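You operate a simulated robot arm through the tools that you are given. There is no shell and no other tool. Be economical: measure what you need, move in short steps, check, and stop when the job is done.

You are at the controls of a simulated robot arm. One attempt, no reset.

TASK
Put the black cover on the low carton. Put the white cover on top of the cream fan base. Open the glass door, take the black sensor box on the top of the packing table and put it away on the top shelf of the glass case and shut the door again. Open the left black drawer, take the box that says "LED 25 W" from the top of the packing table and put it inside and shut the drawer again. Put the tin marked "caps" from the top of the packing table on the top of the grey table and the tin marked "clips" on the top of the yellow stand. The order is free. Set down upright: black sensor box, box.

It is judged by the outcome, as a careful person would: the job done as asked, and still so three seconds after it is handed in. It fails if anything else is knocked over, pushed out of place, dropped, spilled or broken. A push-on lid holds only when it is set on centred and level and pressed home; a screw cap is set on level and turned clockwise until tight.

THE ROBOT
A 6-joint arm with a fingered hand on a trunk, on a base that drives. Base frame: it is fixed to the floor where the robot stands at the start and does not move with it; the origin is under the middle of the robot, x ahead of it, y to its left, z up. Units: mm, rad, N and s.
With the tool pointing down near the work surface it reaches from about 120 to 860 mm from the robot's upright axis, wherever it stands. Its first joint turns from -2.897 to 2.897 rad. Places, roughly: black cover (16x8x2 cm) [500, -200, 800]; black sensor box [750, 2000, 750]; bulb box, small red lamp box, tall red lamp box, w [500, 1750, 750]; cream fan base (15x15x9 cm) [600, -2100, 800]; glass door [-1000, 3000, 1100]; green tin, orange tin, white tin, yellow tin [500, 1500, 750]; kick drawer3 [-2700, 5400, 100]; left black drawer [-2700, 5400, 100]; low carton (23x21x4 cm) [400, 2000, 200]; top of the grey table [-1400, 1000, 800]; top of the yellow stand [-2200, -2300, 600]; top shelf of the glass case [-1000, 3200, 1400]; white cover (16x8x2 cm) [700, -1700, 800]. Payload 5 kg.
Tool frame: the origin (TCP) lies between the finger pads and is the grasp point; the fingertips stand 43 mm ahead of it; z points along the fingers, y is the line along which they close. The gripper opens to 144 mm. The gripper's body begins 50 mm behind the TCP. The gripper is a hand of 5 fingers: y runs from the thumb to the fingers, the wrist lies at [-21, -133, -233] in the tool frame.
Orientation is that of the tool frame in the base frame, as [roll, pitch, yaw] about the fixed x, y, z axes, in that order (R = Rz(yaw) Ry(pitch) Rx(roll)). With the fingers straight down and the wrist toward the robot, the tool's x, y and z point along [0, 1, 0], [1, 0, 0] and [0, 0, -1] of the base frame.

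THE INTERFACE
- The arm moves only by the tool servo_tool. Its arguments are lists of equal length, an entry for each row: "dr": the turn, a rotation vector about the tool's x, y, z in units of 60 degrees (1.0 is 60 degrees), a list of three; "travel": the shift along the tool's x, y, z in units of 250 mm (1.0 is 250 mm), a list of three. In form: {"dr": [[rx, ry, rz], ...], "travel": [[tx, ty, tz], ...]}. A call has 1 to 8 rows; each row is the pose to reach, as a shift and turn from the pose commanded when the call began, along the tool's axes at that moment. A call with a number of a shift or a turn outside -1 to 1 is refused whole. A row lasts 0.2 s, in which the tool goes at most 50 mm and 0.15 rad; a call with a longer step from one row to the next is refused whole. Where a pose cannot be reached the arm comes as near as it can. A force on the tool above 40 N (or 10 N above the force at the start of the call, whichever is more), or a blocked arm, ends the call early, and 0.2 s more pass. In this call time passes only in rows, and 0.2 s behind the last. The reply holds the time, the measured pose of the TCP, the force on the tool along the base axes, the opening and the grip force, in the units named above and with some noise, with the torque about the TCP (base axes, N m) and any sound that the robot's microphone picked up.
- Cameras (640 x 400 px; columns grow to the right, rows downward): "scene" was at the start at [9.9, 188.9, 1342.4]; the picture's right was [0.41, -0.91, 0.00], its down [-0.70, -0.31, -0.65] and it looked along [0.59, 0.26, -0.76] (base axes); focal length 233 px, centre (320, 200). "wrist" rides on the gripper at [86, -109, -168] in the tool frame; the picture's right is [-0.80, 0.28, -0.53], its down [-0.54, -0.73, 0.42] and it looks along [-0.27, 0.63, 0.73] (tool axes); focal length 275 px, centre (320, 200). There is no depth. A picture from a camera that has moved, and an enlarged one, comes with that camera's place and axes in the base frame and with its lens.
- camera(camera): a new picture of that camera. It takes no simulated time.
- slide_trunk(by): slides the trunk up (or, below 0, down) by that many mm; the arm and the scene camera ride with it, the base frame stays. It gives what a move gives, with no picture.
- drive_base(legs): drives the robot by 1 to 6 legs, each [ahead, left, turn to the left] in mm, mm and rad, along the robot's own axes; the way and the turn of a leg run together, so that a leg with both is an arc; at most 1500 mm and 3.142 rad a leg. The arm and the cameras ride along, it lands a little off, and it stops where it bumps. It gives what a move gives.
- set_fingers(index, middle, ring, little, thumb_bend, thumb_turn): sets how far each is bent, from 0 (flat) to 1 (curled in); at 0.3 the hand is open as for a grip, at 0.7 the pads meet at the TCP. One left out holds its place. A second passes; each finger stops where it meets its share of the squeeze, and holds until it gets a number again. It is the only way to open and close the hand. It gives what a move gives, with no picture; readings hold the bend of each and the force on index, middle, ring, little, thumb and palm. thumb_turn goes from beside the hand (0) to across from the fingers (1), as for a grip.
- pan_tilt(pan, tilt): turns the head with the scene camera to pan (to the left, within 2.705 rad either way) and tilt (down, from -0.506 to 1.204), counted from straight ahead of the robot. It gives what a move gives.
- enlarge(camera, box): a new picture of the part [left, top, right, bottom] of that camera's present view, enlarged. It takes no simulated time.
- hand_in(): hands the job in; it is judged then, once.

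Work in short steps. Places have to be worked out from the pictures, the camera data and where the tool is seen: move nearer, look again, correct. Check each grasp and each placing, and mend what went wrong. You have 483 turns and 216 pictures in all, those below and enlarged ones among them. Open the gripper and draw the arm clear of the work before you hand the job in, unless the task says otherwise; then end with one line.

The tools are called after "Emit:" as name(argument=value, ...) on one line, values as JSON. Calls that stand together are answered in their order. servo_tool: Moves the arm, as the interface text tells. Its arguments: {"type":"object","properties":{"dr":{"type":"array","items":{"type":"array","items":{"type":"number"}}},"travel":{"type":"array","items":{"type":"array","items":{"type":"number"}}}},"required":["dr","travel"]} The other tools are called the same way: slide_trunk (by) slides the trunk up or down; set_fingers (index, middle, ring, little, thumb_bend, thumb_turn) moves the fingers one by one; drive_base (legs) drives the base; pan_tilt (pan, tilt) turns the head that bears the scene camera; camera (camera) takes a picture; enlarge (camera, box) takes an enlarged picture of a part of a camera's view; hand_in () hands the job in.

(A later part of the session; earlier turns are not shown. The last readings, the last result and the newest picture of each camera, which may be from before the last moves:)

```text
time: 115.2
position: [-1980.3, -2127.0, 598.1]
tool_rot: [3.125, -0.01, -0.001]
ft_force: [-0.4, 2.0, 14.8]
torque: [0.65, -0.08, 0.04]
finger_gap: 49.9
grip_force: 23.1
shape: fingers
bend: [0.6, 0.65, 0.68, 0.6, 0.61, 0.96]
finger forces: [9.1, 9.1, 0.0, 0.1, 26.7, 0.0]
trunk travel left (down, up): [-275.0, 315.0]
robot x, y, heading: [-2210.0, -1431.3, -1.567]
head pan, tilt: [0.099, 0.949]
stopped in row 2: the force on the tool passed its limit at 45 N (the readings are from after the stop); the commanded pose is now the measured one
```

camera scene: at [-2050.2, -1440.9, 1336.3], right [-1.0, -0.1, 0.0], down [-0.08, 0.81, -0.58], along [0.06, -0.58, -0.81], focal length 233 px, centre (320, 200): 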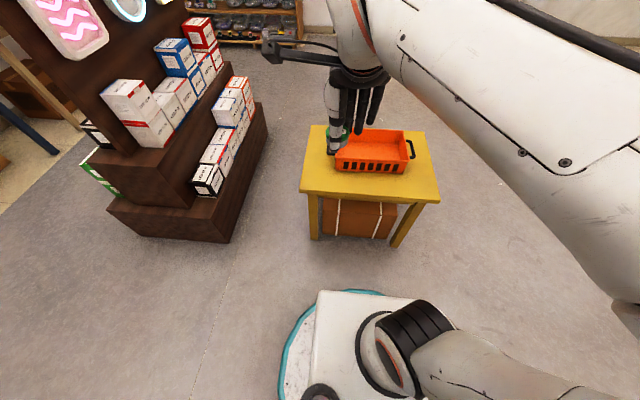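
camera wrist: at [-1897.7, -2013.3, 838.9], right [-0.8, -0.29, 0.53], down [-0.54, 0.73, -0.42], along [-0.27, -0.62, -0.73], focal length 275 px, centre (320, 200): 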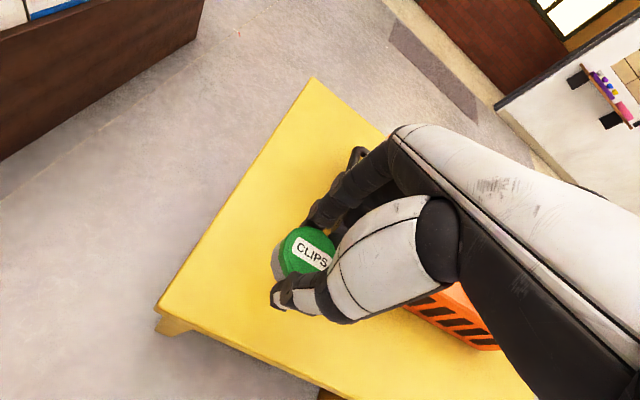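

Tin is down on the stand. Relieving slightly, then opening the fingers a little.

Emit:
servo_tool(dr=[[0.01, -0.008, 0]], travel=[[0, 0, -0.008]])

Emit:
set_fingers(index=0.5, middle=0.5, ring=0.5, little=0.5, thumb_bend=0.46)

Emit:
camera(camera="wrist")

```text
time: 115.6
position: [-1979.7, -2126.9, 597.0]
tool_rot: [3.138, 0.001, -0.001]
ft_force: [0.3, -0.2, 9.1]
torque: [-0.34, -0.18, 0.02]
finger_gap: 49.9
grip_force: 21.9
shape: fingers
bend: [0.59, 0.65, 0.68, 0.6, 0.61, 0.96]
finger forces: [16.7, 8.9, 0.0, 0.0, 18.4, 0.0]
trunk travel left (down, up): [-275.0, 315.0]
robot x, y, heading: [-2212.2, -1429.0, -1.568]
head pan, tilt: [0.099, 0.949]
```

```text
time: 116.6
position: [-1981.3, -2125.6, 596.8]
tool_rot: [3.138, 0.002, -0.001]
ft_force: [1.5, 6.5, 15.4]
torque: [-0.42, -0.01, -0.02]
finger_gap: 82.6
grip_force: 7.3
shape: fingers
bend: [0.52, 0.52, 0.5, 0.5, 0.46, 0.97]
finger forces: [7.4, 7.7, 0.0, 1.1, 0.0, 0.0]
trunk travel left (down, up): [-275.0, 315.0]
robot x, y, heading: [-2212.1, -1431.5, -1.575]
head pan, tilt: [0.099, 0.949]
```

```text
152 pictures are left
camera wrist: at [-1895.1, -2017.8, 764.3], right [-0.8, -0.28, 0.54], down [-0.54, 0.73, -0.42], along [-0.27, -0.63, -0.73], focal length 275 px, centre (320, 200)
```

wrist: 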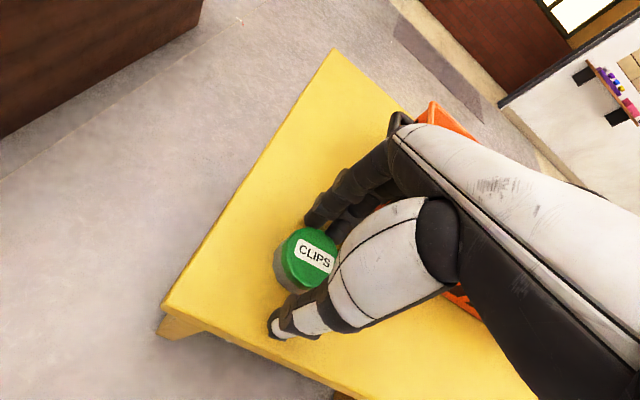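

Tin is released and upright. Rising a bit, opening wider, then withdrawing upward.

Emit:
servo_tool(dr=[[0, 0, 0]], travel=[[0, 0.02, -0.035]])

Emit:
set_fingers(index=0.42, middle=0.42, ring=0.42, little=0.42, thumb_bend=0.42)

Emit:
servo_tool(dr=[[0, 0, 0], [0, 0, 0], [0, 0, 0], [0, 0, 0], [0, 0, 0], [0, 0, 0]], travel=[[0, 0, -0.1], [0, 0, -0.28], [0, 0, -0.46], [0, 0, -0.64], [0, 0, -0.82], [0, 0, -1.0]])

Emit:
camera(camera="wrist")

```text
time: 117.0
position: [-1981.2, -2130.8, 604.8]
tool_rot: [3.141, 0.005, -0.004]
ft_force: [0.5, 0.8, -0.4]
torque: [0.01, 0.0, -0.05]
finger_gap: 85.3
grip_force: 0.4
shape: fingers
bend: [0.5, 0.5, 0.5, 0.5, 0.46, 0.97]
finger forces: [0.0, 0.1, 0.0, 0.8, 0.0, 0.1]
trunk travel left (down, up): [-275.0, 315.0]
robot x, y, heading: [-2214.8, -1431.7, -1.573]
head pan, tilt: [0.099, 0.949]
```

```text
time: 118.0
position: [-1980.1, -2131.1, 605.6]
tool_rot: [3.141, 0.003, -0.003]
ft_force: [-1.1, 1.1, -0.2]
torque: [0.03, -0.02, -0.06]
finger_gap: 106.8
grip_force: 1.4
shape: fingers
bend: [0.42, 0.42, 0.42, 0.42, 0.42, 0.97]
finger forces: [0.0, 0.0, 0.1, 0.8, 0.0, 0.1]
trunk travel left (down, up): [-275.0, 315.0]
robot x, y, heading: [-2215.4, -1431.4, -1.572]
head pan, tilt: [0.099, 0.949]
```

```text
time: 119.4
position: [-1979.5, -2129.2, 856.3]
tool_rot: [3.139, 0.002, -0.002]
ft_force: [0.5, 0.0, -1.0]
torque: [0.02, 0.03, 0.02]
finger_gap: 107.0
grip_force: 0.0
shape: fingers
bend: [0.42, 0.42, 0.42, 0.42, 0.42, 0.97]
finger forces: [0.0, 0.0, 0.1, 0.0, 0.0, 0.0]
trunk travel left (down, up): [-275.0, 315.0]
robot x, y, heading: [-2216.5, -1429.0, -1.572]
head pan, tilt: [0.099, 0.949]
```

```text
151 pictures are left
camera wrist: at [-1893.6, -2022.6, 1022.8], right [-0.8, -0.28, 0.54], down [-0.54, 0.73, -0.42], along [-0.27, -0.63, -0.73], focal length 275 px, centre (320, 200)
```

wrist: 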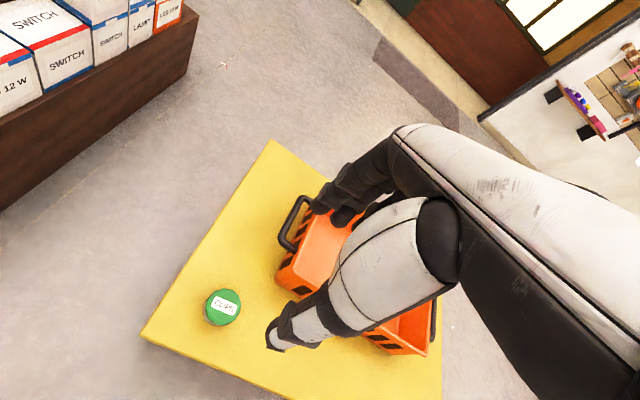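

CLIPS is on the stand. Raising, retracting, and driving back to the black cover on the brown desk.

Emit:
servo_tool(dr=[[0, 0, 0], [0, 0, 0], [0, 0, 0], [0, 0, 0], [0, 0, 0], [0, 0, 0]], travel=[[0, 0, -0.19], [0, -0.01, -0.38], [0, -0.05, -0.57], [0, -0.2, -0.68], [0, -0.39, -0.7], [0, -0.58, -0.7]])

Emit:
drive_base(legs=[[-300, 0, 0], [0, 1200, 0], [0, 840, 0], [0, 0, 1.571], [0, 780, 0]])

Emit:
pan_tilt(pan=0.1, tilt=0.75)

Emit:
camera(camera="scene")

Emit:
camera(camera="wrist")

```text
time: 120.8
position: [-1981.5, -1986.4, 1030.0]
tool_rot: [3.141, 0.003, -0.002]
ft_force: [-0.5, 0.0, -1.0]
torque: [0.04, -0.03, 0.02]
finger_gap: 107.2
grip_force: 0.1
shape: fingers
bend: [0.42, 0.42, 0.42, 0.42, 0.42, 0.97]
finger forces: [0.1, 0.0, 0.0, 0.0, 0.0, 0.1]
trunk travel left (down, up): [-275.0, 315.0]
robot x, y, heading: [-2210.9, -1429.3, -1.573]
head pan, tilt: [0.099, 0.949]
```

```text
time: 140.3
position: [394.8, -135.8, 1030.3]
tool_rot: [3.139, 0.002, 1.561]
ft_force: [0.7, -0.3, -0.6]
torque: [0.0, 0.01, 0.04]
finger_gap: 107.4
grip_force: 0.1
shape: fingers
bend: [0.42, 0.42, 0.42, 0.42, 0.42, 0.97]
finger forces: [0.1, 0.0, 0.0, 0.0, 0.0, 0.1]
trunk travel left (down, up): [-275.0, 315.0]
robot x, y, heading: [-166.5, -361.6, -0.009]
head pan, tilt: [0.099, 0.949]
```

```text
time: 141.0
position: [395.5, -133.4, 1030.2]
tool_rot: [3.141, 0.002, 1.561]
ft_force: [0.3, 0.6, -0.8]
torque: [0.01, -0.02, -0.02]
finger_gap: 107.3
grip_force: 0.0
shape: fingers
bend: [0.42, 0.42, 0.42, 0.42, 0.42, 0.97]
finger forces: [0.0, 0.1, 0.0, 0.1, 0.0, 0.0]
trunk travel left (down, up): [-275.0, 315.0]
robot x, y, heading: [-158.5, -361.9, -0.009]
head pan, tilt: [0.099, 0.75]
```

```text
150 pictures are left
camera scene: at [-139.1, -196.4, 1351.7], right [0.09, -1.0, 0.0], down [-0.68, -0.06, -0.73], along [0.73, 0.07, -0.68], focal length 233 px, centre (320, 200)
```

scene: 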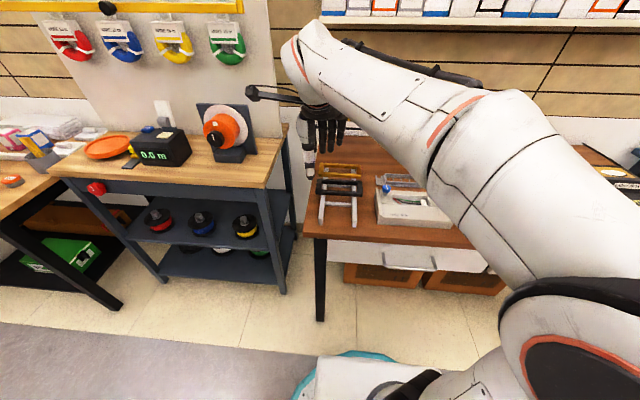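

```text
149 pictures are left
camera wrist: at [286.3, -47.7, 1196.4], right [0.27, -0.8, 0.54], down [-0.73, -0.54, -0.42], along [0.63, -0.28, -0.73], focal length 275 px, centre (320, 200)
```

wrist: 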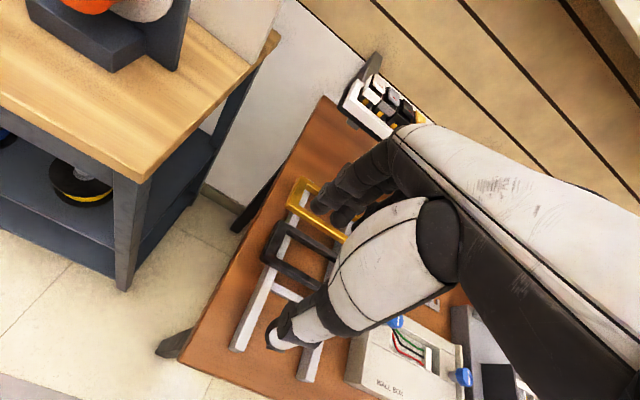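

Emit:
enlarge(camera="scene", box=[290, 130, 400, 240])

Emit:
enlarge(camera="wrist", box=[220, 160, 360, 300])

```text
3.64 times, centred on (345, 185) of scene
camera zoom: at [-139.1, -196.4, 1351.7], right [0.09, -1.0, 0.0], down [-0.68, -0.06, -0.73], along [0.73, 0.07, -0.68], focal length 848 px, centre (229, 254)
```

zoom: 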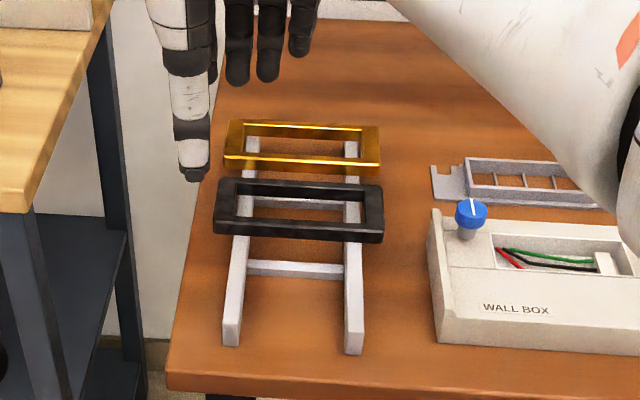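

```text
2.86 times, centred on (290, 230) of wrist
camera zoom: at [286.3, -47.7, 1196.4], right [0.27, -0.8, 0.54], down [-0.73, -0.54, -0.42], along [0.63, -0.28, -0.73], focal length 786 px, centre (406, 114)
```

zoom: 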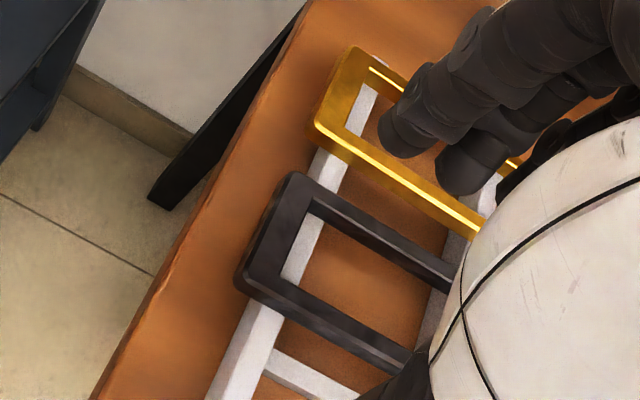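

Black frame: centre ≈ (484,-209), top z≈836, aligned with y; 36 mm gap to the gold frame behind. Pre-shaping to ~100 mm opening and moving above.

Emit:
set_fingers(index=0.44, middle=0.44, ring=0.44, little=0.44, thumb_bend=0.43)

Emit:
servo_tool(dr=[[0, 0, 0], [0, 0, 0], [0, 0, -0.012], [0, 0, -0.012]], travel=[[-0.1, 0.12, 0.09], [-0.2, 0.24, 0.18], [-0.3, 0.36, 0.27], [-0.3, 0.36, 0.44]])

Emit:
camera(camera="wrist")

Emit:
enlarge(camera="scene", box=[290, 130, 400, 240])

```text
time: 142.0
position: [394.8, -134.5, 1030.2]
tool_rot: [3.14, 0.002, 1.561]
ft_force: [0.6, -0.3, 0.7]
torque: [0.01, -0.01, -0.05]
finger_gap: 102.5
grip_force: 0.1
shape: fingers
bend: [0.44, 0.44, 0.44, 0.44, 0.43, 0.97]
finger forces: [0.0, 0.0, 0.1, 0.1, 0.1, 0.1]
trunk travel left (down, up): [-275.0, 315.0]
robot x, y, heading: [-161.5, -361.8, -0.004]
head pan, tilt: [0.099, 0.75]
```

```text
time: 143.0
position: [484.1, -210.8, 920.9]
tool_rot: [3.139, 0.003, 1.572]
ft_force: [0.1, -0.2, 0.9]
torque: [0.0, 0.01, 0.0]
finger_gap: 102.3
grip_force: 0.0
shape: fingers
bend: [0.44, 0.44, 0.44, 0.44, 0.43, 0.98]
finger forces: [0.0, 0.0, 0.0, 0.0, 0.0, 0.0]
trunk travel left (down, up): [-275.0, 315.0]
robot x, y, heading: [-162.2, -357.7, -0.009]
head pan, tilt: [0.099, 0.75]
```

```text
146 pictures are left
camera wrist: at [373.8, -125.5, 1087.6], right [0.28, -0.79, 0.54], down [-0.72, -0.55, -0.42], along [0.63, -0.27, -0.73], focal length 275 px, centre (320, 200)
```

wrist: 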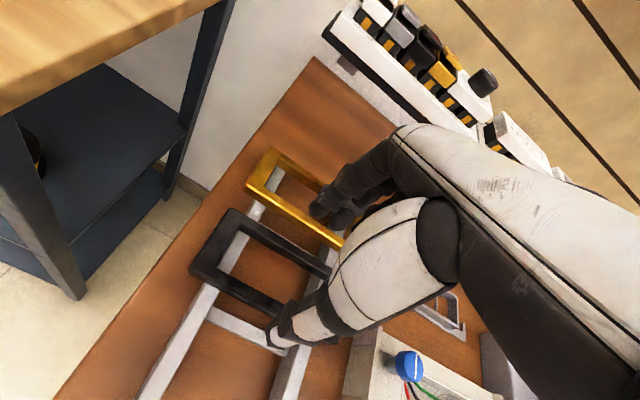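

```text
3.64 times, centred on (345, 185) of scene
camera zoom: at [-139.1, -196.6, 1351.9], right [0.09, -1.0, 0.0], down [-0.68, -0.06, -0.73], along [0.73, 0.07, -0.68], focal length 848 px, centre (229, 254)
```

zoom: 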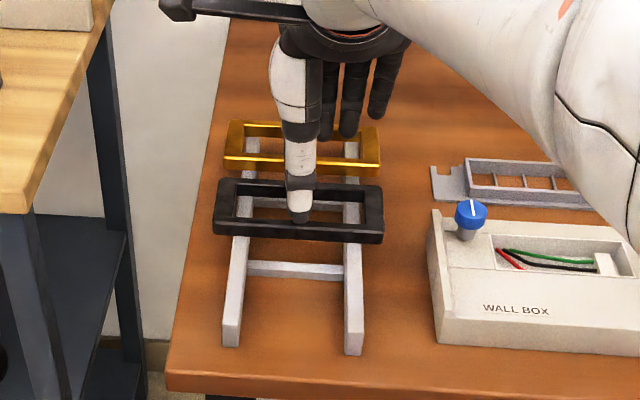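

Alignment verified within ~4 mm. Descending to z≈871 around the frame.

Emit:
servo_tool(dr=[[0, 0, 0], [0, 0, 0], [0, 0, 0]], travel=[[0, -0.012, 0.1], [0, -0.012, 0.16], [0, -0.012, 0.2]])

Emit:
enlarge(camera="scene", box=[310, 130, 380, 210])

Emit:
enlarge(camera="wrist", box=[180, 160, 380, 360])

```text
time: 143.7
position: [485.8, -208.5, 889.5]
tool_rot: [3.114, -0.003, 1.575]
ft_force: [-1.4, -0.7, 9.2]
torque: [0.13, -0.58, 0.04]
finger_gap: 102.0
grip_force: 4.6
shape: fingers
bend: [0.44, 0.44, 0.44, 0.44, 0.43, 0.98]
finger forces: [9.3, 0.1, 0.1, 0.0, 0.0, 0.1]
trunk travel left (down, up): [-275.0, 315.0]
robot x, y, heading: [-159.6, -364.9, -0.008]
head pan, tilt: [0.099, 0.75]
stopped in row 3: the force on the tool passed its limit at 46 N (the readings are from after the stop); the commanded pose is now the measured one
```

```text
5.00 times, centred on (345, 170) of scene
camera zoom: at [-140.2, -196.7, 1351.8], right [0.09, -1.0, 0.0], down [-0.68, -0.06, -0.73], along [0.73, 0.07, -0.68], focal length 1166 px, centre (195, 350)
```

zoom: 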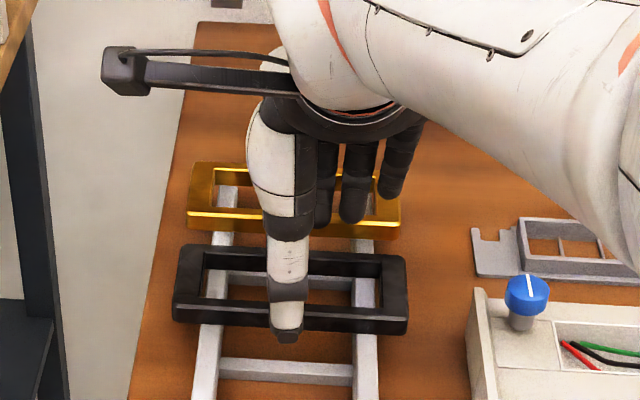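

```text
2.00 times, centred on (280, 260) of wrist
camera zoom: at [370.9, -125.1, 1053.5], right [0.27, -0.8, 0.54], down [-0.71, -0.54, -0.44], along [0.65, -0.26, -0.72], focal length 551 px, centre (400, 80)
```

zoom: 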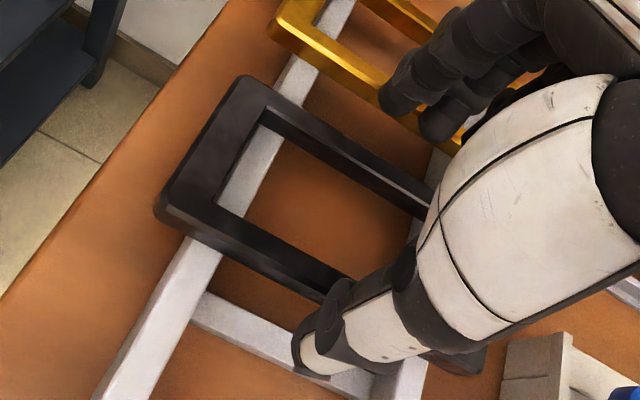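

The index tip met the gold frame. I'll back off 12 mm, curl the fingers a bit more (0.50) so they fit the gap, and retry.

Emit:
servo_tool(dr=[[0.026, -0.003, 0]], travel=[[0, -0.008, -0.048]])

Emit:
set_fingers(index=0.51, middle=0.51, ring=0.51, little=0.51)

Emit:
servo_tool(dr=[[0, 0, 0], [0, 0, 0]], travel=[[0, 0, 0.05], [0, 0, 0.09]])

Emit:
enlarge(camera="wrist", box=[180, 160, 380, 360])

```text
time: 144.1
position: [482.2, -209.3, 898.3]
tool_rot: [-3.134, 0.002, 1.575]
ft_force: [-0.2, 0.2, -0.3]
torque: [-0.01, 0.01, 0.03]
finger_gap: 102.5
grip_force: 0.1
shape: fingers
bend: [0.44, 0.44, 0.44, 0.44, 0.43, 0.98]
finger forces: [0.1, 0.0, 0.0, 0.0, 0.1, 0.0]
trunk travel left (down, up): [-275.0, 315.0]
robot x, y, heading: [-161.0, -359.0, -0.01]
head pan, tilt: [0.099, 0.75]
```

```text
time: 145.1
position: [482.5, -209.1, 899.7]
tool_rot: [-3.136, 0.001, 1.575]
ft_force: [-0.7, -0.3, -0.2]
torque: [0.0, -0.03, 0.02]
finger_gap: 89.7
grip_force: 0.0
shape: fingers
bend: [0.51, 0.51, 0.51, 0.51, 0.43, 0.98]
finger forces: [0.0, 0.0, 0.0, 0.0, 0.0, 0.1]
trunk travel left (down, up): [-275.0, 315.0]
robot x, y, heading: [-163.9, -361.4, -0.008]
head pan, tilt: [0.099, 0.75]
```

```text
time: 145.7
position: [483.8, -209.7, 875.8]
tool_rot: [-3.138, 0.0, 1.573]
ft_force: [1.2, 0.1, 0.5]
torque: [-0.03, -0.02, -0.02]
finger_gap: 89.7
grip_force: 0.1
shape: fingers
bend: [0.51, 0.51, 0.51, 0.51, 0.43, 0.98]
finger forces: [0.0, 0.0, 0.0, 0.0, 0.0, 0.0]
trunk travel left (down, up): [-275.0, 315.0]
robot x, y, heading: [-161.9, -363.0, -0.005]
head pan, tilt: [0.099, 0.75]
```

```text
2.00 times, centred on (280, 260) of wrist
camera zoom: at [374.0, -124.3, 1043.4], right [0.29, -0.79, 0.53], down [-0.73, -0.55, -0.42], along [0.62, -0.27, -0.73], focal length 551 px, centre (400, 80)
```

zoom: 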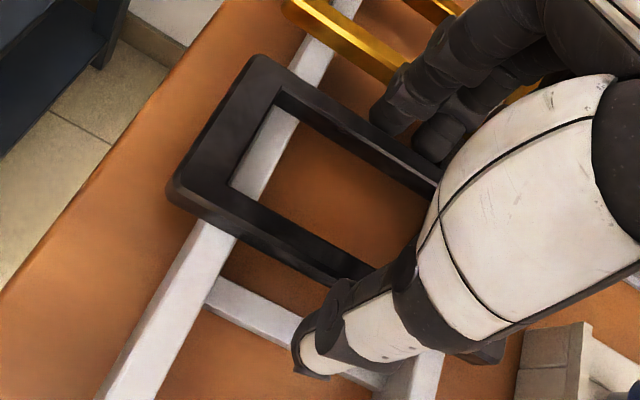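

Fingers are now in the gap behind the black frame. A few mm lower and close.

Emit:
servo_tool(dr=[[0, 0, 0]], travel=[[0, 0, 0.032]])

Emit:
set_fingers(index=0.66, middle=0.68, ring=0.7, little=0.66, thumb_bend=0.66)

Emit:
enlarge(camera="wrist", box=[180, 160, 380, 360])

```text
time: 146.1
position: [484.2, -209.3, 874.1]
tool_rot: [3.136, 0.0, 1.577]
ft_force: [-2.0, -0.7, 21.4]
torque: [-0.6, -1.15, -0.09]
finger_gap: 89.6
grip_force: 11.0
shape: fingers
bend: [0.51, 0.51, 0.51, 0.51, 0.43, 0.98]
finger forces: [0.0, 12.6, 8.4, 0.0, 0.0, 0.0]
trunk travel left (down, up): [-275.0, 315.0]
robot x, y, heading: [-162.8, -359.5, -0.008]
head pan, tilt: [0.099, 0.75]
```

```text
time: 147.1
position: [483.9, -208.4, 872.2]
tool_rot: [3.14, 0.002, 1.576]
ft_force: [5.6, 0.0, 30.5]
torque: [-0.77, -0.7, 0.52]
finger_gap: 70.8
grip_force: 31.8
shape: fingers
bend: [0.57, 0.59, 0.59, 0.66, 0.51, 0.96]
finger forces: [10.2, 9.0, 20.9, 0.0, 23.7, 0.0]
trunk travel left (down, up): [-275.0, 315.0]
robot x, y, heading: [-163.7, -361.2, -0.007]
head pan, tilt: [0.099, 0.75]
```

```text
2.00 times, centred on (280, 260) of wrist
camera zoom: at [373.5, -124.6, 1038.7], right [0.29, -0.8, 0.53], down [-0.72, -0.55, -0.42], along [0.63, -0.26, -0.73], focal length 551 px, centre (400, 80)
```

zoom: 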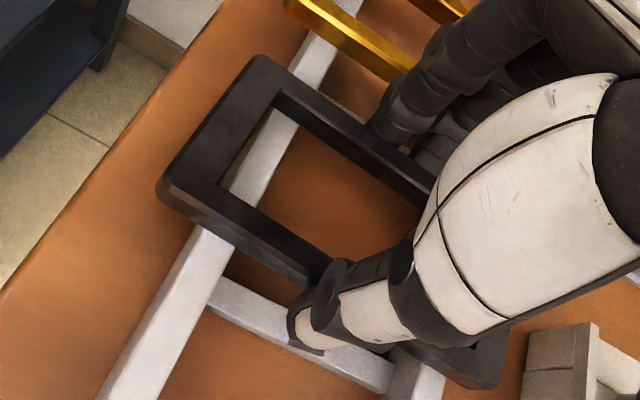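

Firm grip on the frame. Lifting.

Emit:
servo_tool(dr=[[0, 0, 0], [0, 0, 0], [0, 0, 0], [0, 0, 0], [0, 0, 0]], travel=[[0, 0, -0.08], [0, 0, -0.2], [0, 0, -0.38], [0, 0, -0.56], [0, 0, -0.7]])

Emit:
camera(camera="wrist")

Emit:
enlarge(camera="scene", box=[270, 80, 400, 240])

```text
time: 148.3
position: [483.5, -208.4, 1043.1]
tool_rot: [-3.136, 0.002, 1.575]
ft_force: [0.4, 0.2, -1.3]
torque: [0.02, 0.01, -0.03]
finger_gap: 71.1
grip_force: 22.6
shape: fingers
bend: [0.57, 0.6, 0.61, 0.66, 0.51, 0.95]
finger forces: [10.1, 7.2, 5.1, 0.0, 22.4, 0.0]
trunk travel left (down, up): [-275.0, 315.0]
robot x, y, heading: [-163.7, -356.7, -0.007]
head pan, tilt: [0.099, 0.75]
```

```text
140 pictures are left
camera wrist: at [373.6, -124.2, 1211.7], right [0.29, -0.8, 0.53], down [-0.73, -0.55, -0.42], along [0.62, -0.27, -0.74], focal length 275 px, centre (320, 200)
```

wrist: 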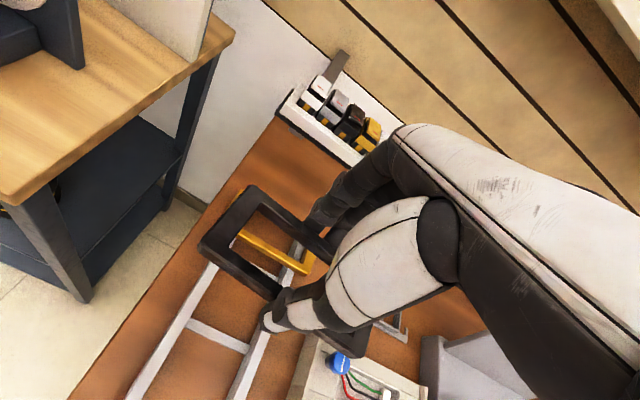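

```text
2.50 times, centred on (335, 160) of scene
camera zoom: at [-139.2, -196.5, 1351.7], right [0.09, -1.0, 0.0], down [-0.68, -0.06, -0.73], along [0.73, 0.07, -0.68], focal length 583 px, centre (282, 300)
```

zoom: 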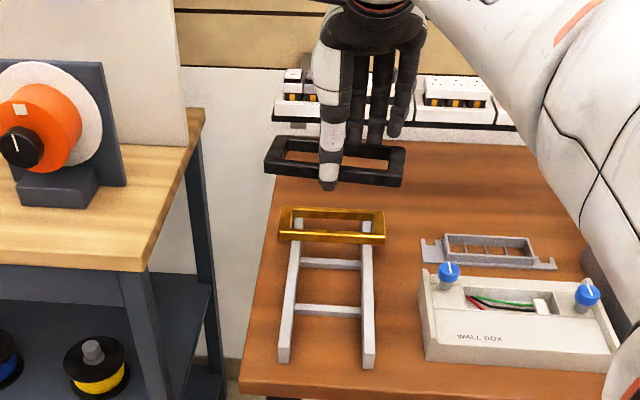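

Black cover is held level. Retracting the arm and driving left to the carton end of the packing table.

Emit:
servo_tool(dr=[[0, 0, 0], [0, 0, 0], [0, 0, 0], [0, 0, 0], [0, 0, 0]], travel=[[0, -0.18, 0], [0, -0.36, 0], [0, -0.54, 0], [0, -0.72, 0], [0, -0.9, 0]])

Emit:
drive_base(legs=[[-150, 0, 0], [0, 1200, 0.005], [0, 1000, 0]])

Emit:
pan_tilt(pan=0.2, tilt=0.85)

Emit:
camera(camera="scene")

```text
time: 149.5
position: [264.4, -211.0, 1037.2]
tool_rot: [-3.111, 0.016, 1.565]
ft_force: [0.5, 0.0, 0.2]
torque: [-0.03, 0.06, -0.01]
finger_gap: 71.1
grip_force: 23.1
shape: fingers
bend: [0.57, 0.6, 0.61, 0.66, 0.51, 0.95]
finger forces: [10.2, 7.1, 5.2, 0.0, 22.6, 0.0]
trunk travel left (down, up): [-275.0, 315.0]
robot x, y, heading: [-166.3, -363.5, -0.007]
head pan, tilt: [0.099, 0.75]
```

```text
time: 161.3
position: [133.9, 1974.6, 1035.7]
tool_rot: [-3.112, 0.014, 1.571]
ft_force: [0.1, -0.1, 0.1]
torque: [0.04, 0.0, 0.03]
finger_gap: 70.9
grip_force: 22.1
shape: fingers
bend: [0.57, 0.6, 0.61, 0.66, 0.51, 0.95]
finger forces: [10.1, 7.3, 5.2, 0.0, 22.6, 0.1]
trunk travel left (down, up): [-275.0, 315.0]
robot x, y, heading: [-291.5, 1823.9, -0.014]
head pan, tilt: [0.099, 0.75]
```

```text
time: 162.0
position: [132.8, 1976.0, 1029.6]
tool_rot: [-3.102, 0.018, 1.572]
ft_force: [0.1, 0.3, -1.1]
torque: [0.04, -0.01, 0.0]
finger_gap: 70.9
grip_force: 22.5
shape: fingers
bend: [0.57, 0.6, 0.61, 0.66, 0.51, 0.95]
finger forces: [10.2, 7.2, 5.2, 0.0, 22.5, 0.1]
trunk travel left (down, up): [-275.0, 315.0]
robot x, y, heading: [-290.1, 1826.0, -0.015]
head pan, tilt: [0.201, 0.85]
```

```text
138 pictures are left
camera scene: at [-273.1, 1996.2, 1345.3], right [0.19, -0.98, 0.0], down [-0.74, -0.14, -0.66], along [0.65, 0.12, -0.75], focal length 233 px, centre (320, 200)
```

scene: 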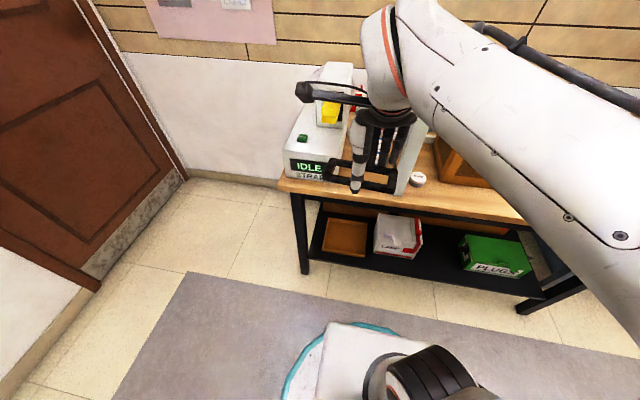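

Emit:
enlarge(camera="scene", box=[270, 160, 450, 290])

```text
3.08 times, centred on (360, 225) of scene
camera zoom: at [-273.1, 1996.2, 1345.3], right [0.19, -0.98, 0.0], down [-0.74, -0.14, -0.66], along [0.65, 0.12, -0.75], focal length 717 px, centre (197, 123)
```

zoom: 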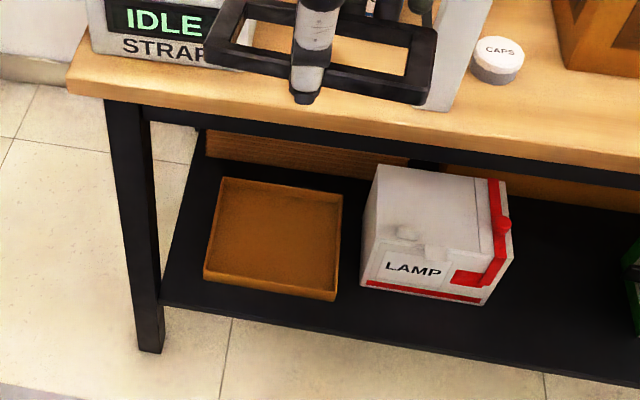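

Tray centre ≈ (455,1986), rim z≈225, under the table (front edge x≈245, rail bottom ≈690). I'll reposition, lower the trunk fully and bring the hand in low from the front.

Emit:
drive_base(legs=[[-50, 130, 0.014]])

Emit:
slide_trunk(by=-270)

Emit:
camera(camera="scene")

Emit:
camera(camera="wrist")

```text
time: 163.3
position: [82.5, 2109.7, 1030.7]
tool_rot: [-3.106, 0.017, 1.584]
ft_force: [0.5, 0.3, -0.9]
torque: [0.03, 0.04, 0.0]
finger_gap: 71.3
grip_force: 22.8
shape: fingers
bend: [0.57, 0.6, 0.61, 0.66, 0.51, 0.95]
finger forces: [10.2, 7.3, 5.1, 0.0, 22.6, 0.0]
trunk travel left (down, up): [-275.0, 315.0]
robot x, y, heading: [-340.2, 1950.6, -0.0]
head pan, tilt: [0.201, 0.85]
```

```text
time: 166.0
position: [90.4, 2112.6, 752.7]
tool_rot: [-3.087, 0.025, 1.583]
ft_force: [-0.1, 0.2, -0.3]
torque: [-0.02, 0.0, -0.01]
finger_gap: 70.8
grip_force: 22.4
shape: fingers
bend: [0.57, 0.6, 0.61, 0.66, 0.52, 0.95]
finger forces: [10.4, 7.0, 5.0, 0.0, 22.4, 0.0]
trunk travel left (down, up): [-5.0, 585.0]
robot x, y, heading: [-340.3, 1948.6, -0.003]
head pan, tilt: [0.201, 0.85]
```

```text
136 pictures are left
camera scene: at [-317.6, 2125.7, 1073.1], right [0.2, -0.98, 0.0], down [-0.74, -0.15, -0.65], along [0.64, 0.13, -0.76], focal length 233 px, centre (320, 200)
```

scene: 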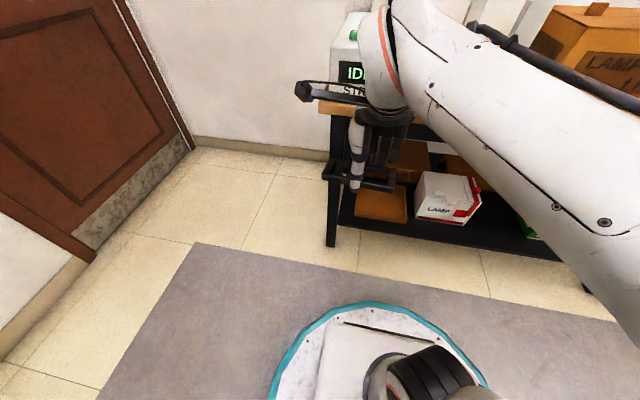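

```text
135 pictures are left
camera wrist: at [-11.5, 2199.6, 922.4], right [0.32, -0.78, 0.54], down [-0.74, -0.56, -0.37], along [0.59, -0.28, -0.76], focal length 275 px, centre (320, 200)
```

wrist: 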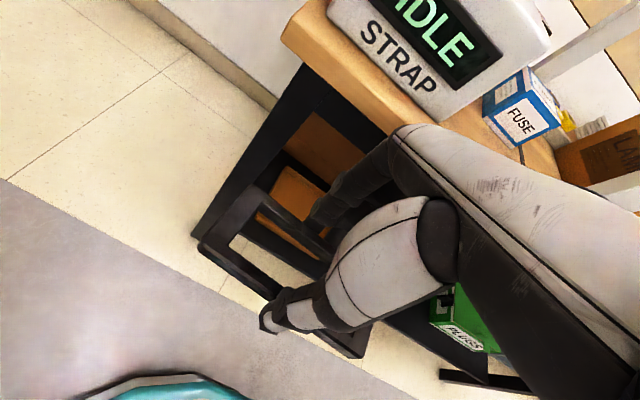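

Trunk is down. Levelling the hand, moving to y≈1988 and descending in front of the table.

Emit:
servo_tool(dr=[[-0.01, 0.005, 0.002], [-0.02, 0.01, 0.004], [-0.03, 0.015, 0.006], [-0.04, 0.02, 0.01], [-0.052, 0.024, 0.012]], travel=[[-0.1, 0.03, 0.12], [-0.2, 0.06, 0.24], [-0.3, 0.09, 0.36], [-0.4, 0.12, 0.48], [-0.49, 0.15, 0.6]])

Emit:
camera(camera="scene")

```text
time: 167.4
position: [118.1, 1985.7, 581.0]
tool_rot: [-3.083, -0.008, 1.577]
ft_force: [0.3, 0.4, 0.0]
torque: [-0.04, -0.02, -0.02]
finger_gap: 70.7
grip_force: 22.2
shape: fingers
bend: [0.57, 0.6, 0.61, 0.66, 0.52, 0.95]
finger forces: [10.0, 7.0, 5.2, 0.0, 22.3, 0.0]
trunk travel left (down, up): [-5.0, 585.0]
robot x, y, heading: [-343.3, 1955.0, -0.004]
head pan, tilt: [0.201, 0.85]
stopped in row 5: the arm was blocked; the commanded pose is now the measured one
```

```text
134 pictures are left
camera scene: at [-319.5, 2122.9, 1075.2], right [0.2, -0.98, 0.0], down [-0.74, -0.15, -0.66], along [0.64, 0.13, -0.75], focal length 233 px, centre (320, 200)
```

scene: 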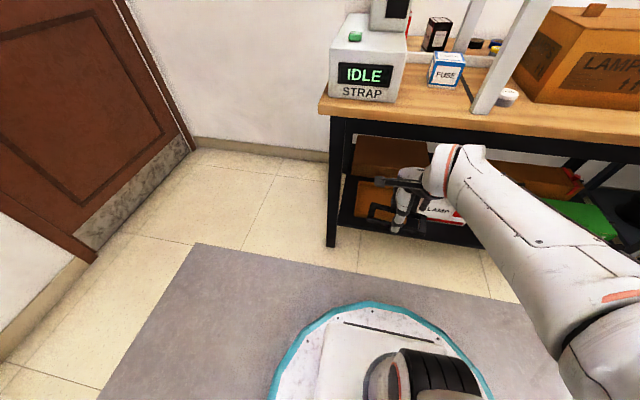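

The arm is too folded at this distance. Backing the robot off 75 mm and extending the hand, then descending in front of the table edge.

Emit:
drive_base(legs=[[-80, 0, 0]])

Emit:
servo_tool(dr=[[-0.028, 0, 0], [-0.056, -0.008, 0], [-0.056, -0.008, 0], [-0.056, -0.008, 0], [-0.056, -0.008, 0]], travel=[[0, 0.17, 0], [0, 0.34, 0], [0, 0.48, 0.08], [0, 0.5, 0.26], [0, 0.5, 0.44]])

Emit:
camera(camera="scene")

```text
time: 168.5
position: [39.0, 1985.6, 581.2]
tool_rot: [-3.086, -0.007, 1.575]
ft_force: [-0.7, 0.5, -0.2]
torque: [-0.02, -0.02, 0.0]
finger_gap: 70.7
grip_force: 22.4
shape: fingers
bend: [0.57, 0.6, 0.61, 0.66, 0.52, 0.95]
finger forces: [10.1, 7.0, 5.2, 0.0, 22.4, 0.1]
trunk travel left (down, up): [-5.0, 585.0]
robot x, y, heading: [-417.7, 1952.2, 0.001]
head pan, tilt: [0.201, 0.85]
```

```text
time: 169.7
position: [156.6, 1988.1, 467.9]
tool_rot: [3.13, 0.003, 1.575]
ft_force: [-0.5, -1.1, -0.1]
torque: [-0.03, -0.02, -0.01]
finger_gap: 70.8
grip_force: 21.6
shape: fingers
bend: [0.57, 0.6, 0.61, 0.66, 0.52, 0.95]
finger forces: [10.0, 6.9, 5.1, 0.0, 22.0, 0.0]
trunk travel left (down, up): [-5.0, 585.0]
robot x, y, heading: [-421.3, 1952.6, -0.0]
head pan, tilt: [0.201, 0.85]
```

```text
133 pictures are left
camera scene: at [-404.9, 2125.3, 1073.9], right [0.2, -0.98, 0.0], down [-0.74, -0.15, -0.66], along [0.65, 0.13, -0.75], focal length 233 px, centre (320, 200)
```

scene: 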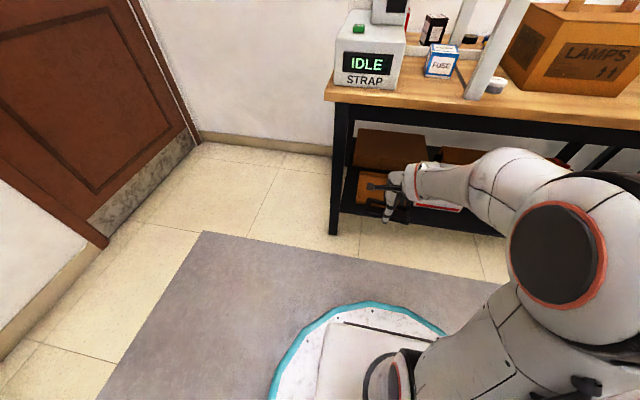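

That works. Continue down to z≈330.

Emit:
servo_tool(dr=[[0, 0, 0], [0, 0, 0], [0, 0, 0]], travel=[[0, 0, 0.19], [0, 0, 0.38], [0, 0, 0.55]])

Emit:
camera(camera="scene")

Emit:
camera(camera="wrist")

```text
time: 170.7
position: [132.0, 1977.8, 326.1]
tool_rot: [-3.019, 0.019, 1.361]
ft_force: [0.9, 0.5, -0.5]
torque: [0.0, 0.01, -0.02]
finger_gap: 71.0
grip_force: 22.1
shape: fingers
bend: [0.57, 0.6, 0.61, 0.66, 0.52, 0.95]
finger forces: [10.1, 7.1, 5.0, 0.0, 22.0, 0.1]
out of reach, approached as far as the arm can: row 2, 3
trunk travel left (down, up): [-5.0, 585.0]
robot x, y, heading: [-423.6, 1953.5, -0.002]
head pan, tilt: [0.201, 0.85]
stopped in row 3: the arm was blocked; the commanded pose is now the measured one
```

```text
132 pictures are left
camera scene: at [-404.5, 2125.3, 1073.8], right [0.2, -0.98, 0.0], down [-0.74, -0.15, -0.66], along [0.65, 0.13, -0.75], focal length 233 px, centre (320, 200)
```

scene: 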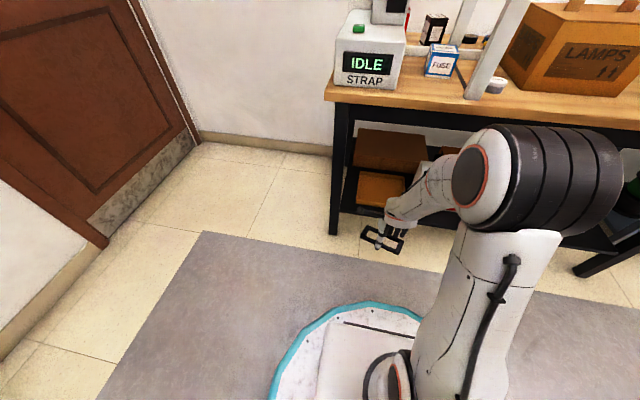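

```text
131 pictures are left
camera wrist: at [64.8, 2082.1, 502.9], right [0.18, -0.84, 0.51], down [-0.87, -0.37, -0.32], along [0.46, -0.39, -0.8], focal length 275 px, centre (320, 200)
```

wrist: 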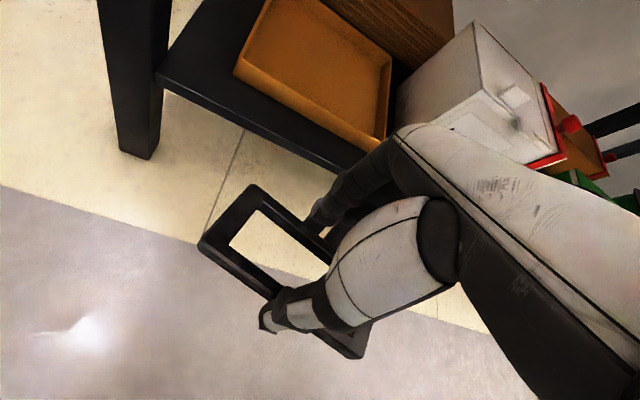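

Too folded to hold orientation there, but clear. Moving forward under the table while re-levelling at z≈335.

Emit:
servo_tool(dr=[[-0.03, 0.005, -0.05], [-0.06, 0.01, -0.1], [-0.09, 0.014, -0.15], [-0.117, 0.018, -0.204]], travel=[[0.041, 0.142, -0.027], [0.082, 0.284, -0.055], [0.123, 0.426, -0.082], [0.164, 0.568, -0.11]])

Emit:
camera(camera="scene")

Emit:
camera(camera="wrist")

```text
time: 171.7
position: [275.7, 1987.4, 333.9]
tool_rot: [-3.135, -0.006, 1.567]
ft_force: [0.8, -1.0, -0.2]
torque: [0.08, 0.02, -0.02]
finger_gap: 70.6
grip_force: 22.0
shape: fingers
bend: [0.57, 0.6, 0.61, 0.66, 0.52, 0.95]
finger forces: [10.2, 6.9, 5.1, 0.0, 22.0, 0.1]
out of reach, approached as far as the arm can: row 4
trunk travel left (down, up): [-5.0, 585.0]
robot x, y, heading: [-418.9, 1948.9, 0.003]
head pan, tilt: [0.201, 0.85]
```

```text
130 pictures are left
camera scene: at [-404.5, 2125.4, 1073.8], right [0.2, -0.98, 0.0], down [-0.74, -0.15, -0.66], along [0.65, 0.13, -0.75], focal length 233 px, centre (320, 200)
```

scene: 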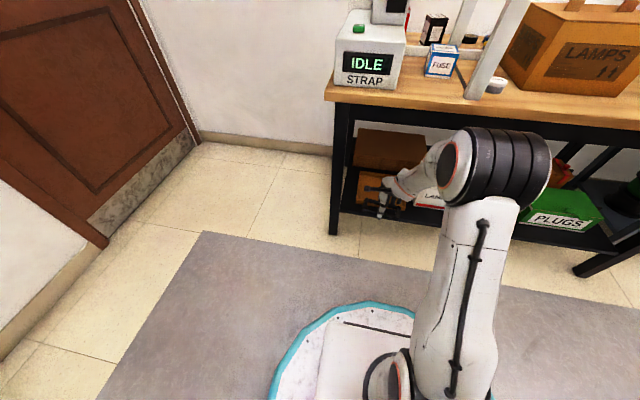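

```text
129 pictures are left
camera wrist: at [167.8, 2071.0, 502.3], right [0.28, -0.8, 0.53], down [-0.73, -0.54, -0.42], along [0.62, -0.26, -0.74], focal length 275 px, centre (320, 200)
```

wrist: 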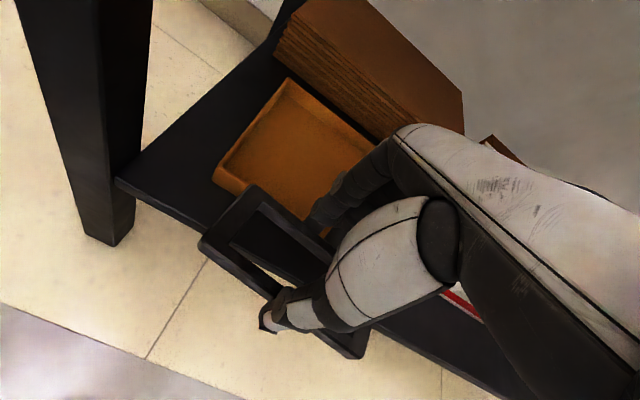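

Emit:
servo_tool(dr=[[0, 0, 0], [0, 0, 0]], travel=[[0, 0.1, 0], [0, 0.2, 0]])

```text
time: 172.3
position: [325.6, 1987.9, 333.7]
tool_rot: [-3.141, -0.013, 1.57]
ft_force: [-0.5, 0.0, -0.3]
torque: [0.02, 0.02, -0.01]
finger_gap: 70.9
grip_force: 21.7
shape: fingers
bend: [0.57, 0.6, 0.61, 0.66, 0.52, 0.95]
finger forces: [10.0, 6.9, 5.1, 0.0, 22.0, 0.0]
out of reach, approached as far as the arm can: row 1
trunk travel left (down, up): [-5.0, 585.0]
robot x, y, heading: [-421.8, 1954.8, -0.003]
head pan, tilt: [0.201, 0.85]
```

Further out it's reachable again. Continuing forward over the tray.

Emit:
servo_tool(dr=[[0, 0, 0], [0, 0, 0], [0, 0, 0]], travel=[[0, 0.13, 0], [0, 0.26, 0], [0, 0.38, 0]])

Emit:
camera(camera="wrist")

Emit:
camera(camera="scene")

```text
time: 173.1
position: [420.7, 1987.1, 332.5]
tool_rot: [-3.141, -0.011, 1.57]
ft_force: [0.9, 0.7, 0.0]
torque: [0.02, -0.03, 0.0]
finger_gap: 70.7
grip_force: 21.9
shape: fingers
bend: [0.57, 0.6, 0.61, 0.66, 0.52, 0.95]
finger forces: [10.0, 6.8, 4.9, 0.0, 21.9, 0.0]
trunk travel left (down, up): [-5.0, 585.0]
robot x, y, heading: [-419.2, 1956.6, 0.001]
head pan, tilt: [0.201, 0.85]
```

```text
128 pictures are left
camera wrist: at [311.5, 2069.2, 501.3], right [0.29, -0.8, 0.52], down [-0.73, -0.54, -0.43], along [0.62, -0.26, -0.74], focal length 275 px, centre (320, 200)
```

wrist: 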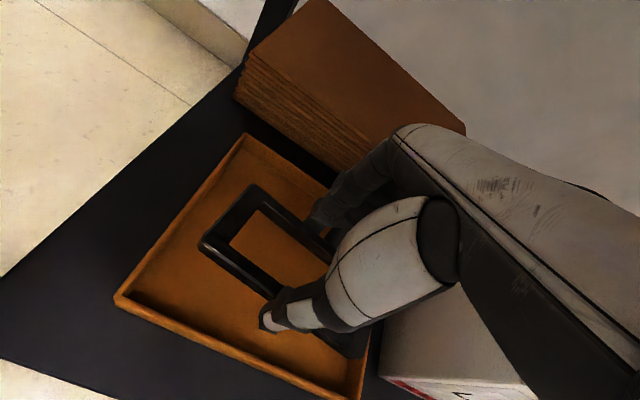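

```text
127 pictures are left
camera scene: at [-404.5, 2125.4, 1073.8], right [0.2, -0.98, 0.0], down [-0.74, -0.15, -0.66], along [0.65, 0.13, -0.75], focal length 233 px, centre (320, 200)
```

scene: 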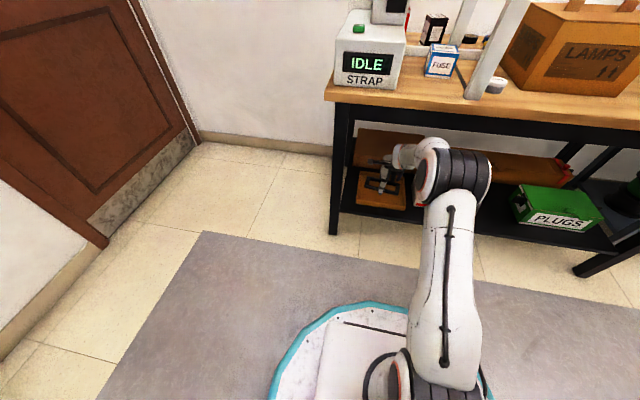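

Frame is over the tray interior. Moving 12 mm further and lowering toward the tray floor.

Emit:
servo_tool(dr=[[0, 0, 0], [0, 0, 0], [0, 0, 0]], travel=[[-0.008, 0.05, 0.08], [-0.012, 0.05, 0.18], [-0.012, 0.05, 0.26]])

Emit:
camera(camera="wrist")

```text
time: 173.9
position: [435.1, 1984.5, 273.8]
tool_rot: [3.134, -0.011, 1.57]
ft_force: [-4.3, -1.7, 19.9]
torque: [-0.3, -0.42, -0.07]
finger_gap: 70.7
grip_force: 36.4
shape: fingers
bend: [0.58, 0.6, 0.62, 0.66, 0.52, 0.94]
finger forces: [10.2, 32.4, 3.9, 0.0, 26.1, 0.0]
trunk travel left (down, up): [-5.0, 585.0]
robot x, y, heading: [-420.8, 1954.8, -0.002]
head pan, tilt: [0.201, 0.85]
```

```text
126 pictures are left
camera wrist: at [324.1, 2067.2, 441.0], right [0.28, -0.8, 0.53], down [-0.72, -0.54, -0.43], along [0.63, -0.26, -0.73], focal length 275 px, centre (320, 200)
```

wrist: 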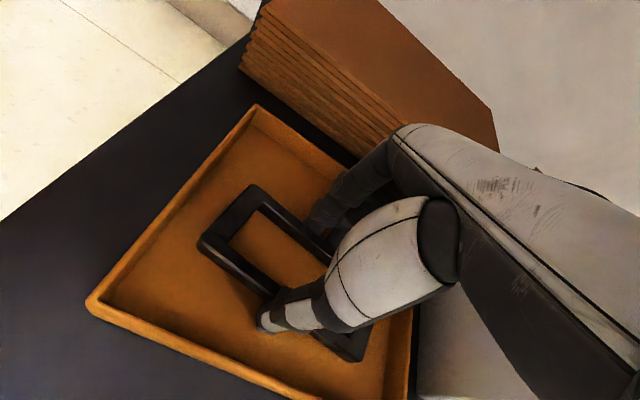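

The frame is resting on the tray floor (20 N contact). Easing up slightly and opening.

Emit:
servo_tool(dr=[[0, 0, 0]], travel=[[0, 0, -0.02]])

Emit:
set_fingers(index=0.48, middle=0.48, ring=0.48, little=0.48, thumb_bend=0.42)

Emit:
servo_tool(dr=[[0, 0, 0], [0, 0, 0]], travel=[[0, 0, -0.06], [0, 0, -0.22]])

Emit:
camera(camera="wrist")

```text
time: 174.3
position: [433.5, 1984.0, 274.7]
tool_rot: [-3.142, -0.011, 1.572]
ft_force: [2.6, -2.4, 12.3]
torque: [-0.26, -0.54, -0.05]
finger_gap: 70.7
grip_force: 28.8
shape: fingers
bend: [0.57, 0.6, 0.62, 0.66, 0.52, 0.94]
finger forces: [10.5, 19.3, 4.9, 0.0, 22.0, 0.1]
trunk travel left (down, up): [-5.0, 585.0]
robot x, y, heading: [-415.2, 1954.2, -0.002]
head pan, tilt: [0.201, 0.85]
```

```text
time: 175.3
position: [432.5, 1985.6, 272.6]
tool_rot: [-3.14, -0.011, 1.571]
ft_force: [-2.3, 0.9, 8.5]
torque: [-0.08, -0.16, -0.01]
finger_gap: 96.2
grip_force: 3.8
shape: fingers
bend: [0.48, 0.51, 0.48, 0.48, 0.42, 0.97]
finger forces: [0.1, 8.1, 0.0, 0.0, 0.0, 0.0]
trunk travel left (down, up): [-5.0, 585.0]
robot x, y, heading: [-422.1, 1956.0, 0.002]
head pan, tilt: [0.201, 0.85]
```

```text
time: 175.9
position: [433.2, 1984.8, 325.2]
tool_rot: [-3.137, -0.013, 1.571]
ft_force: [-0.7, -0.4, -2.7]
torque: [0.06, -0.03, 0.01]
finger_gap: 95.9
grip_force: 0.0
shape: fingers
bend: [0.48, 0.48, 0.48, 0.48, 0.42, 0.97]
finger forces: [0.0, 0.0, 0.0, 0.0, 0.0, 0.1]
trunk travel left (down, up): [-5.0, 585.0]
robot x, y, heading: [-419.0, 1954.6, -0.002]
head pan, tilt: [0.201, 0.85]
```

```text
125 pictures are left
camera wrist: at [323.8, 2066.9, 494.6], right [0.29, -0.8, 0.52], down [-0.73, -0.54, -0.43], along [0.62, -0.26, -0.74], focal length 275 px, centre (320, 200)
```

wrist: 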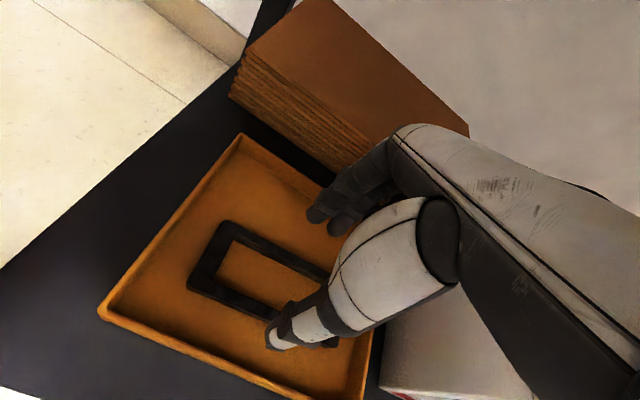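

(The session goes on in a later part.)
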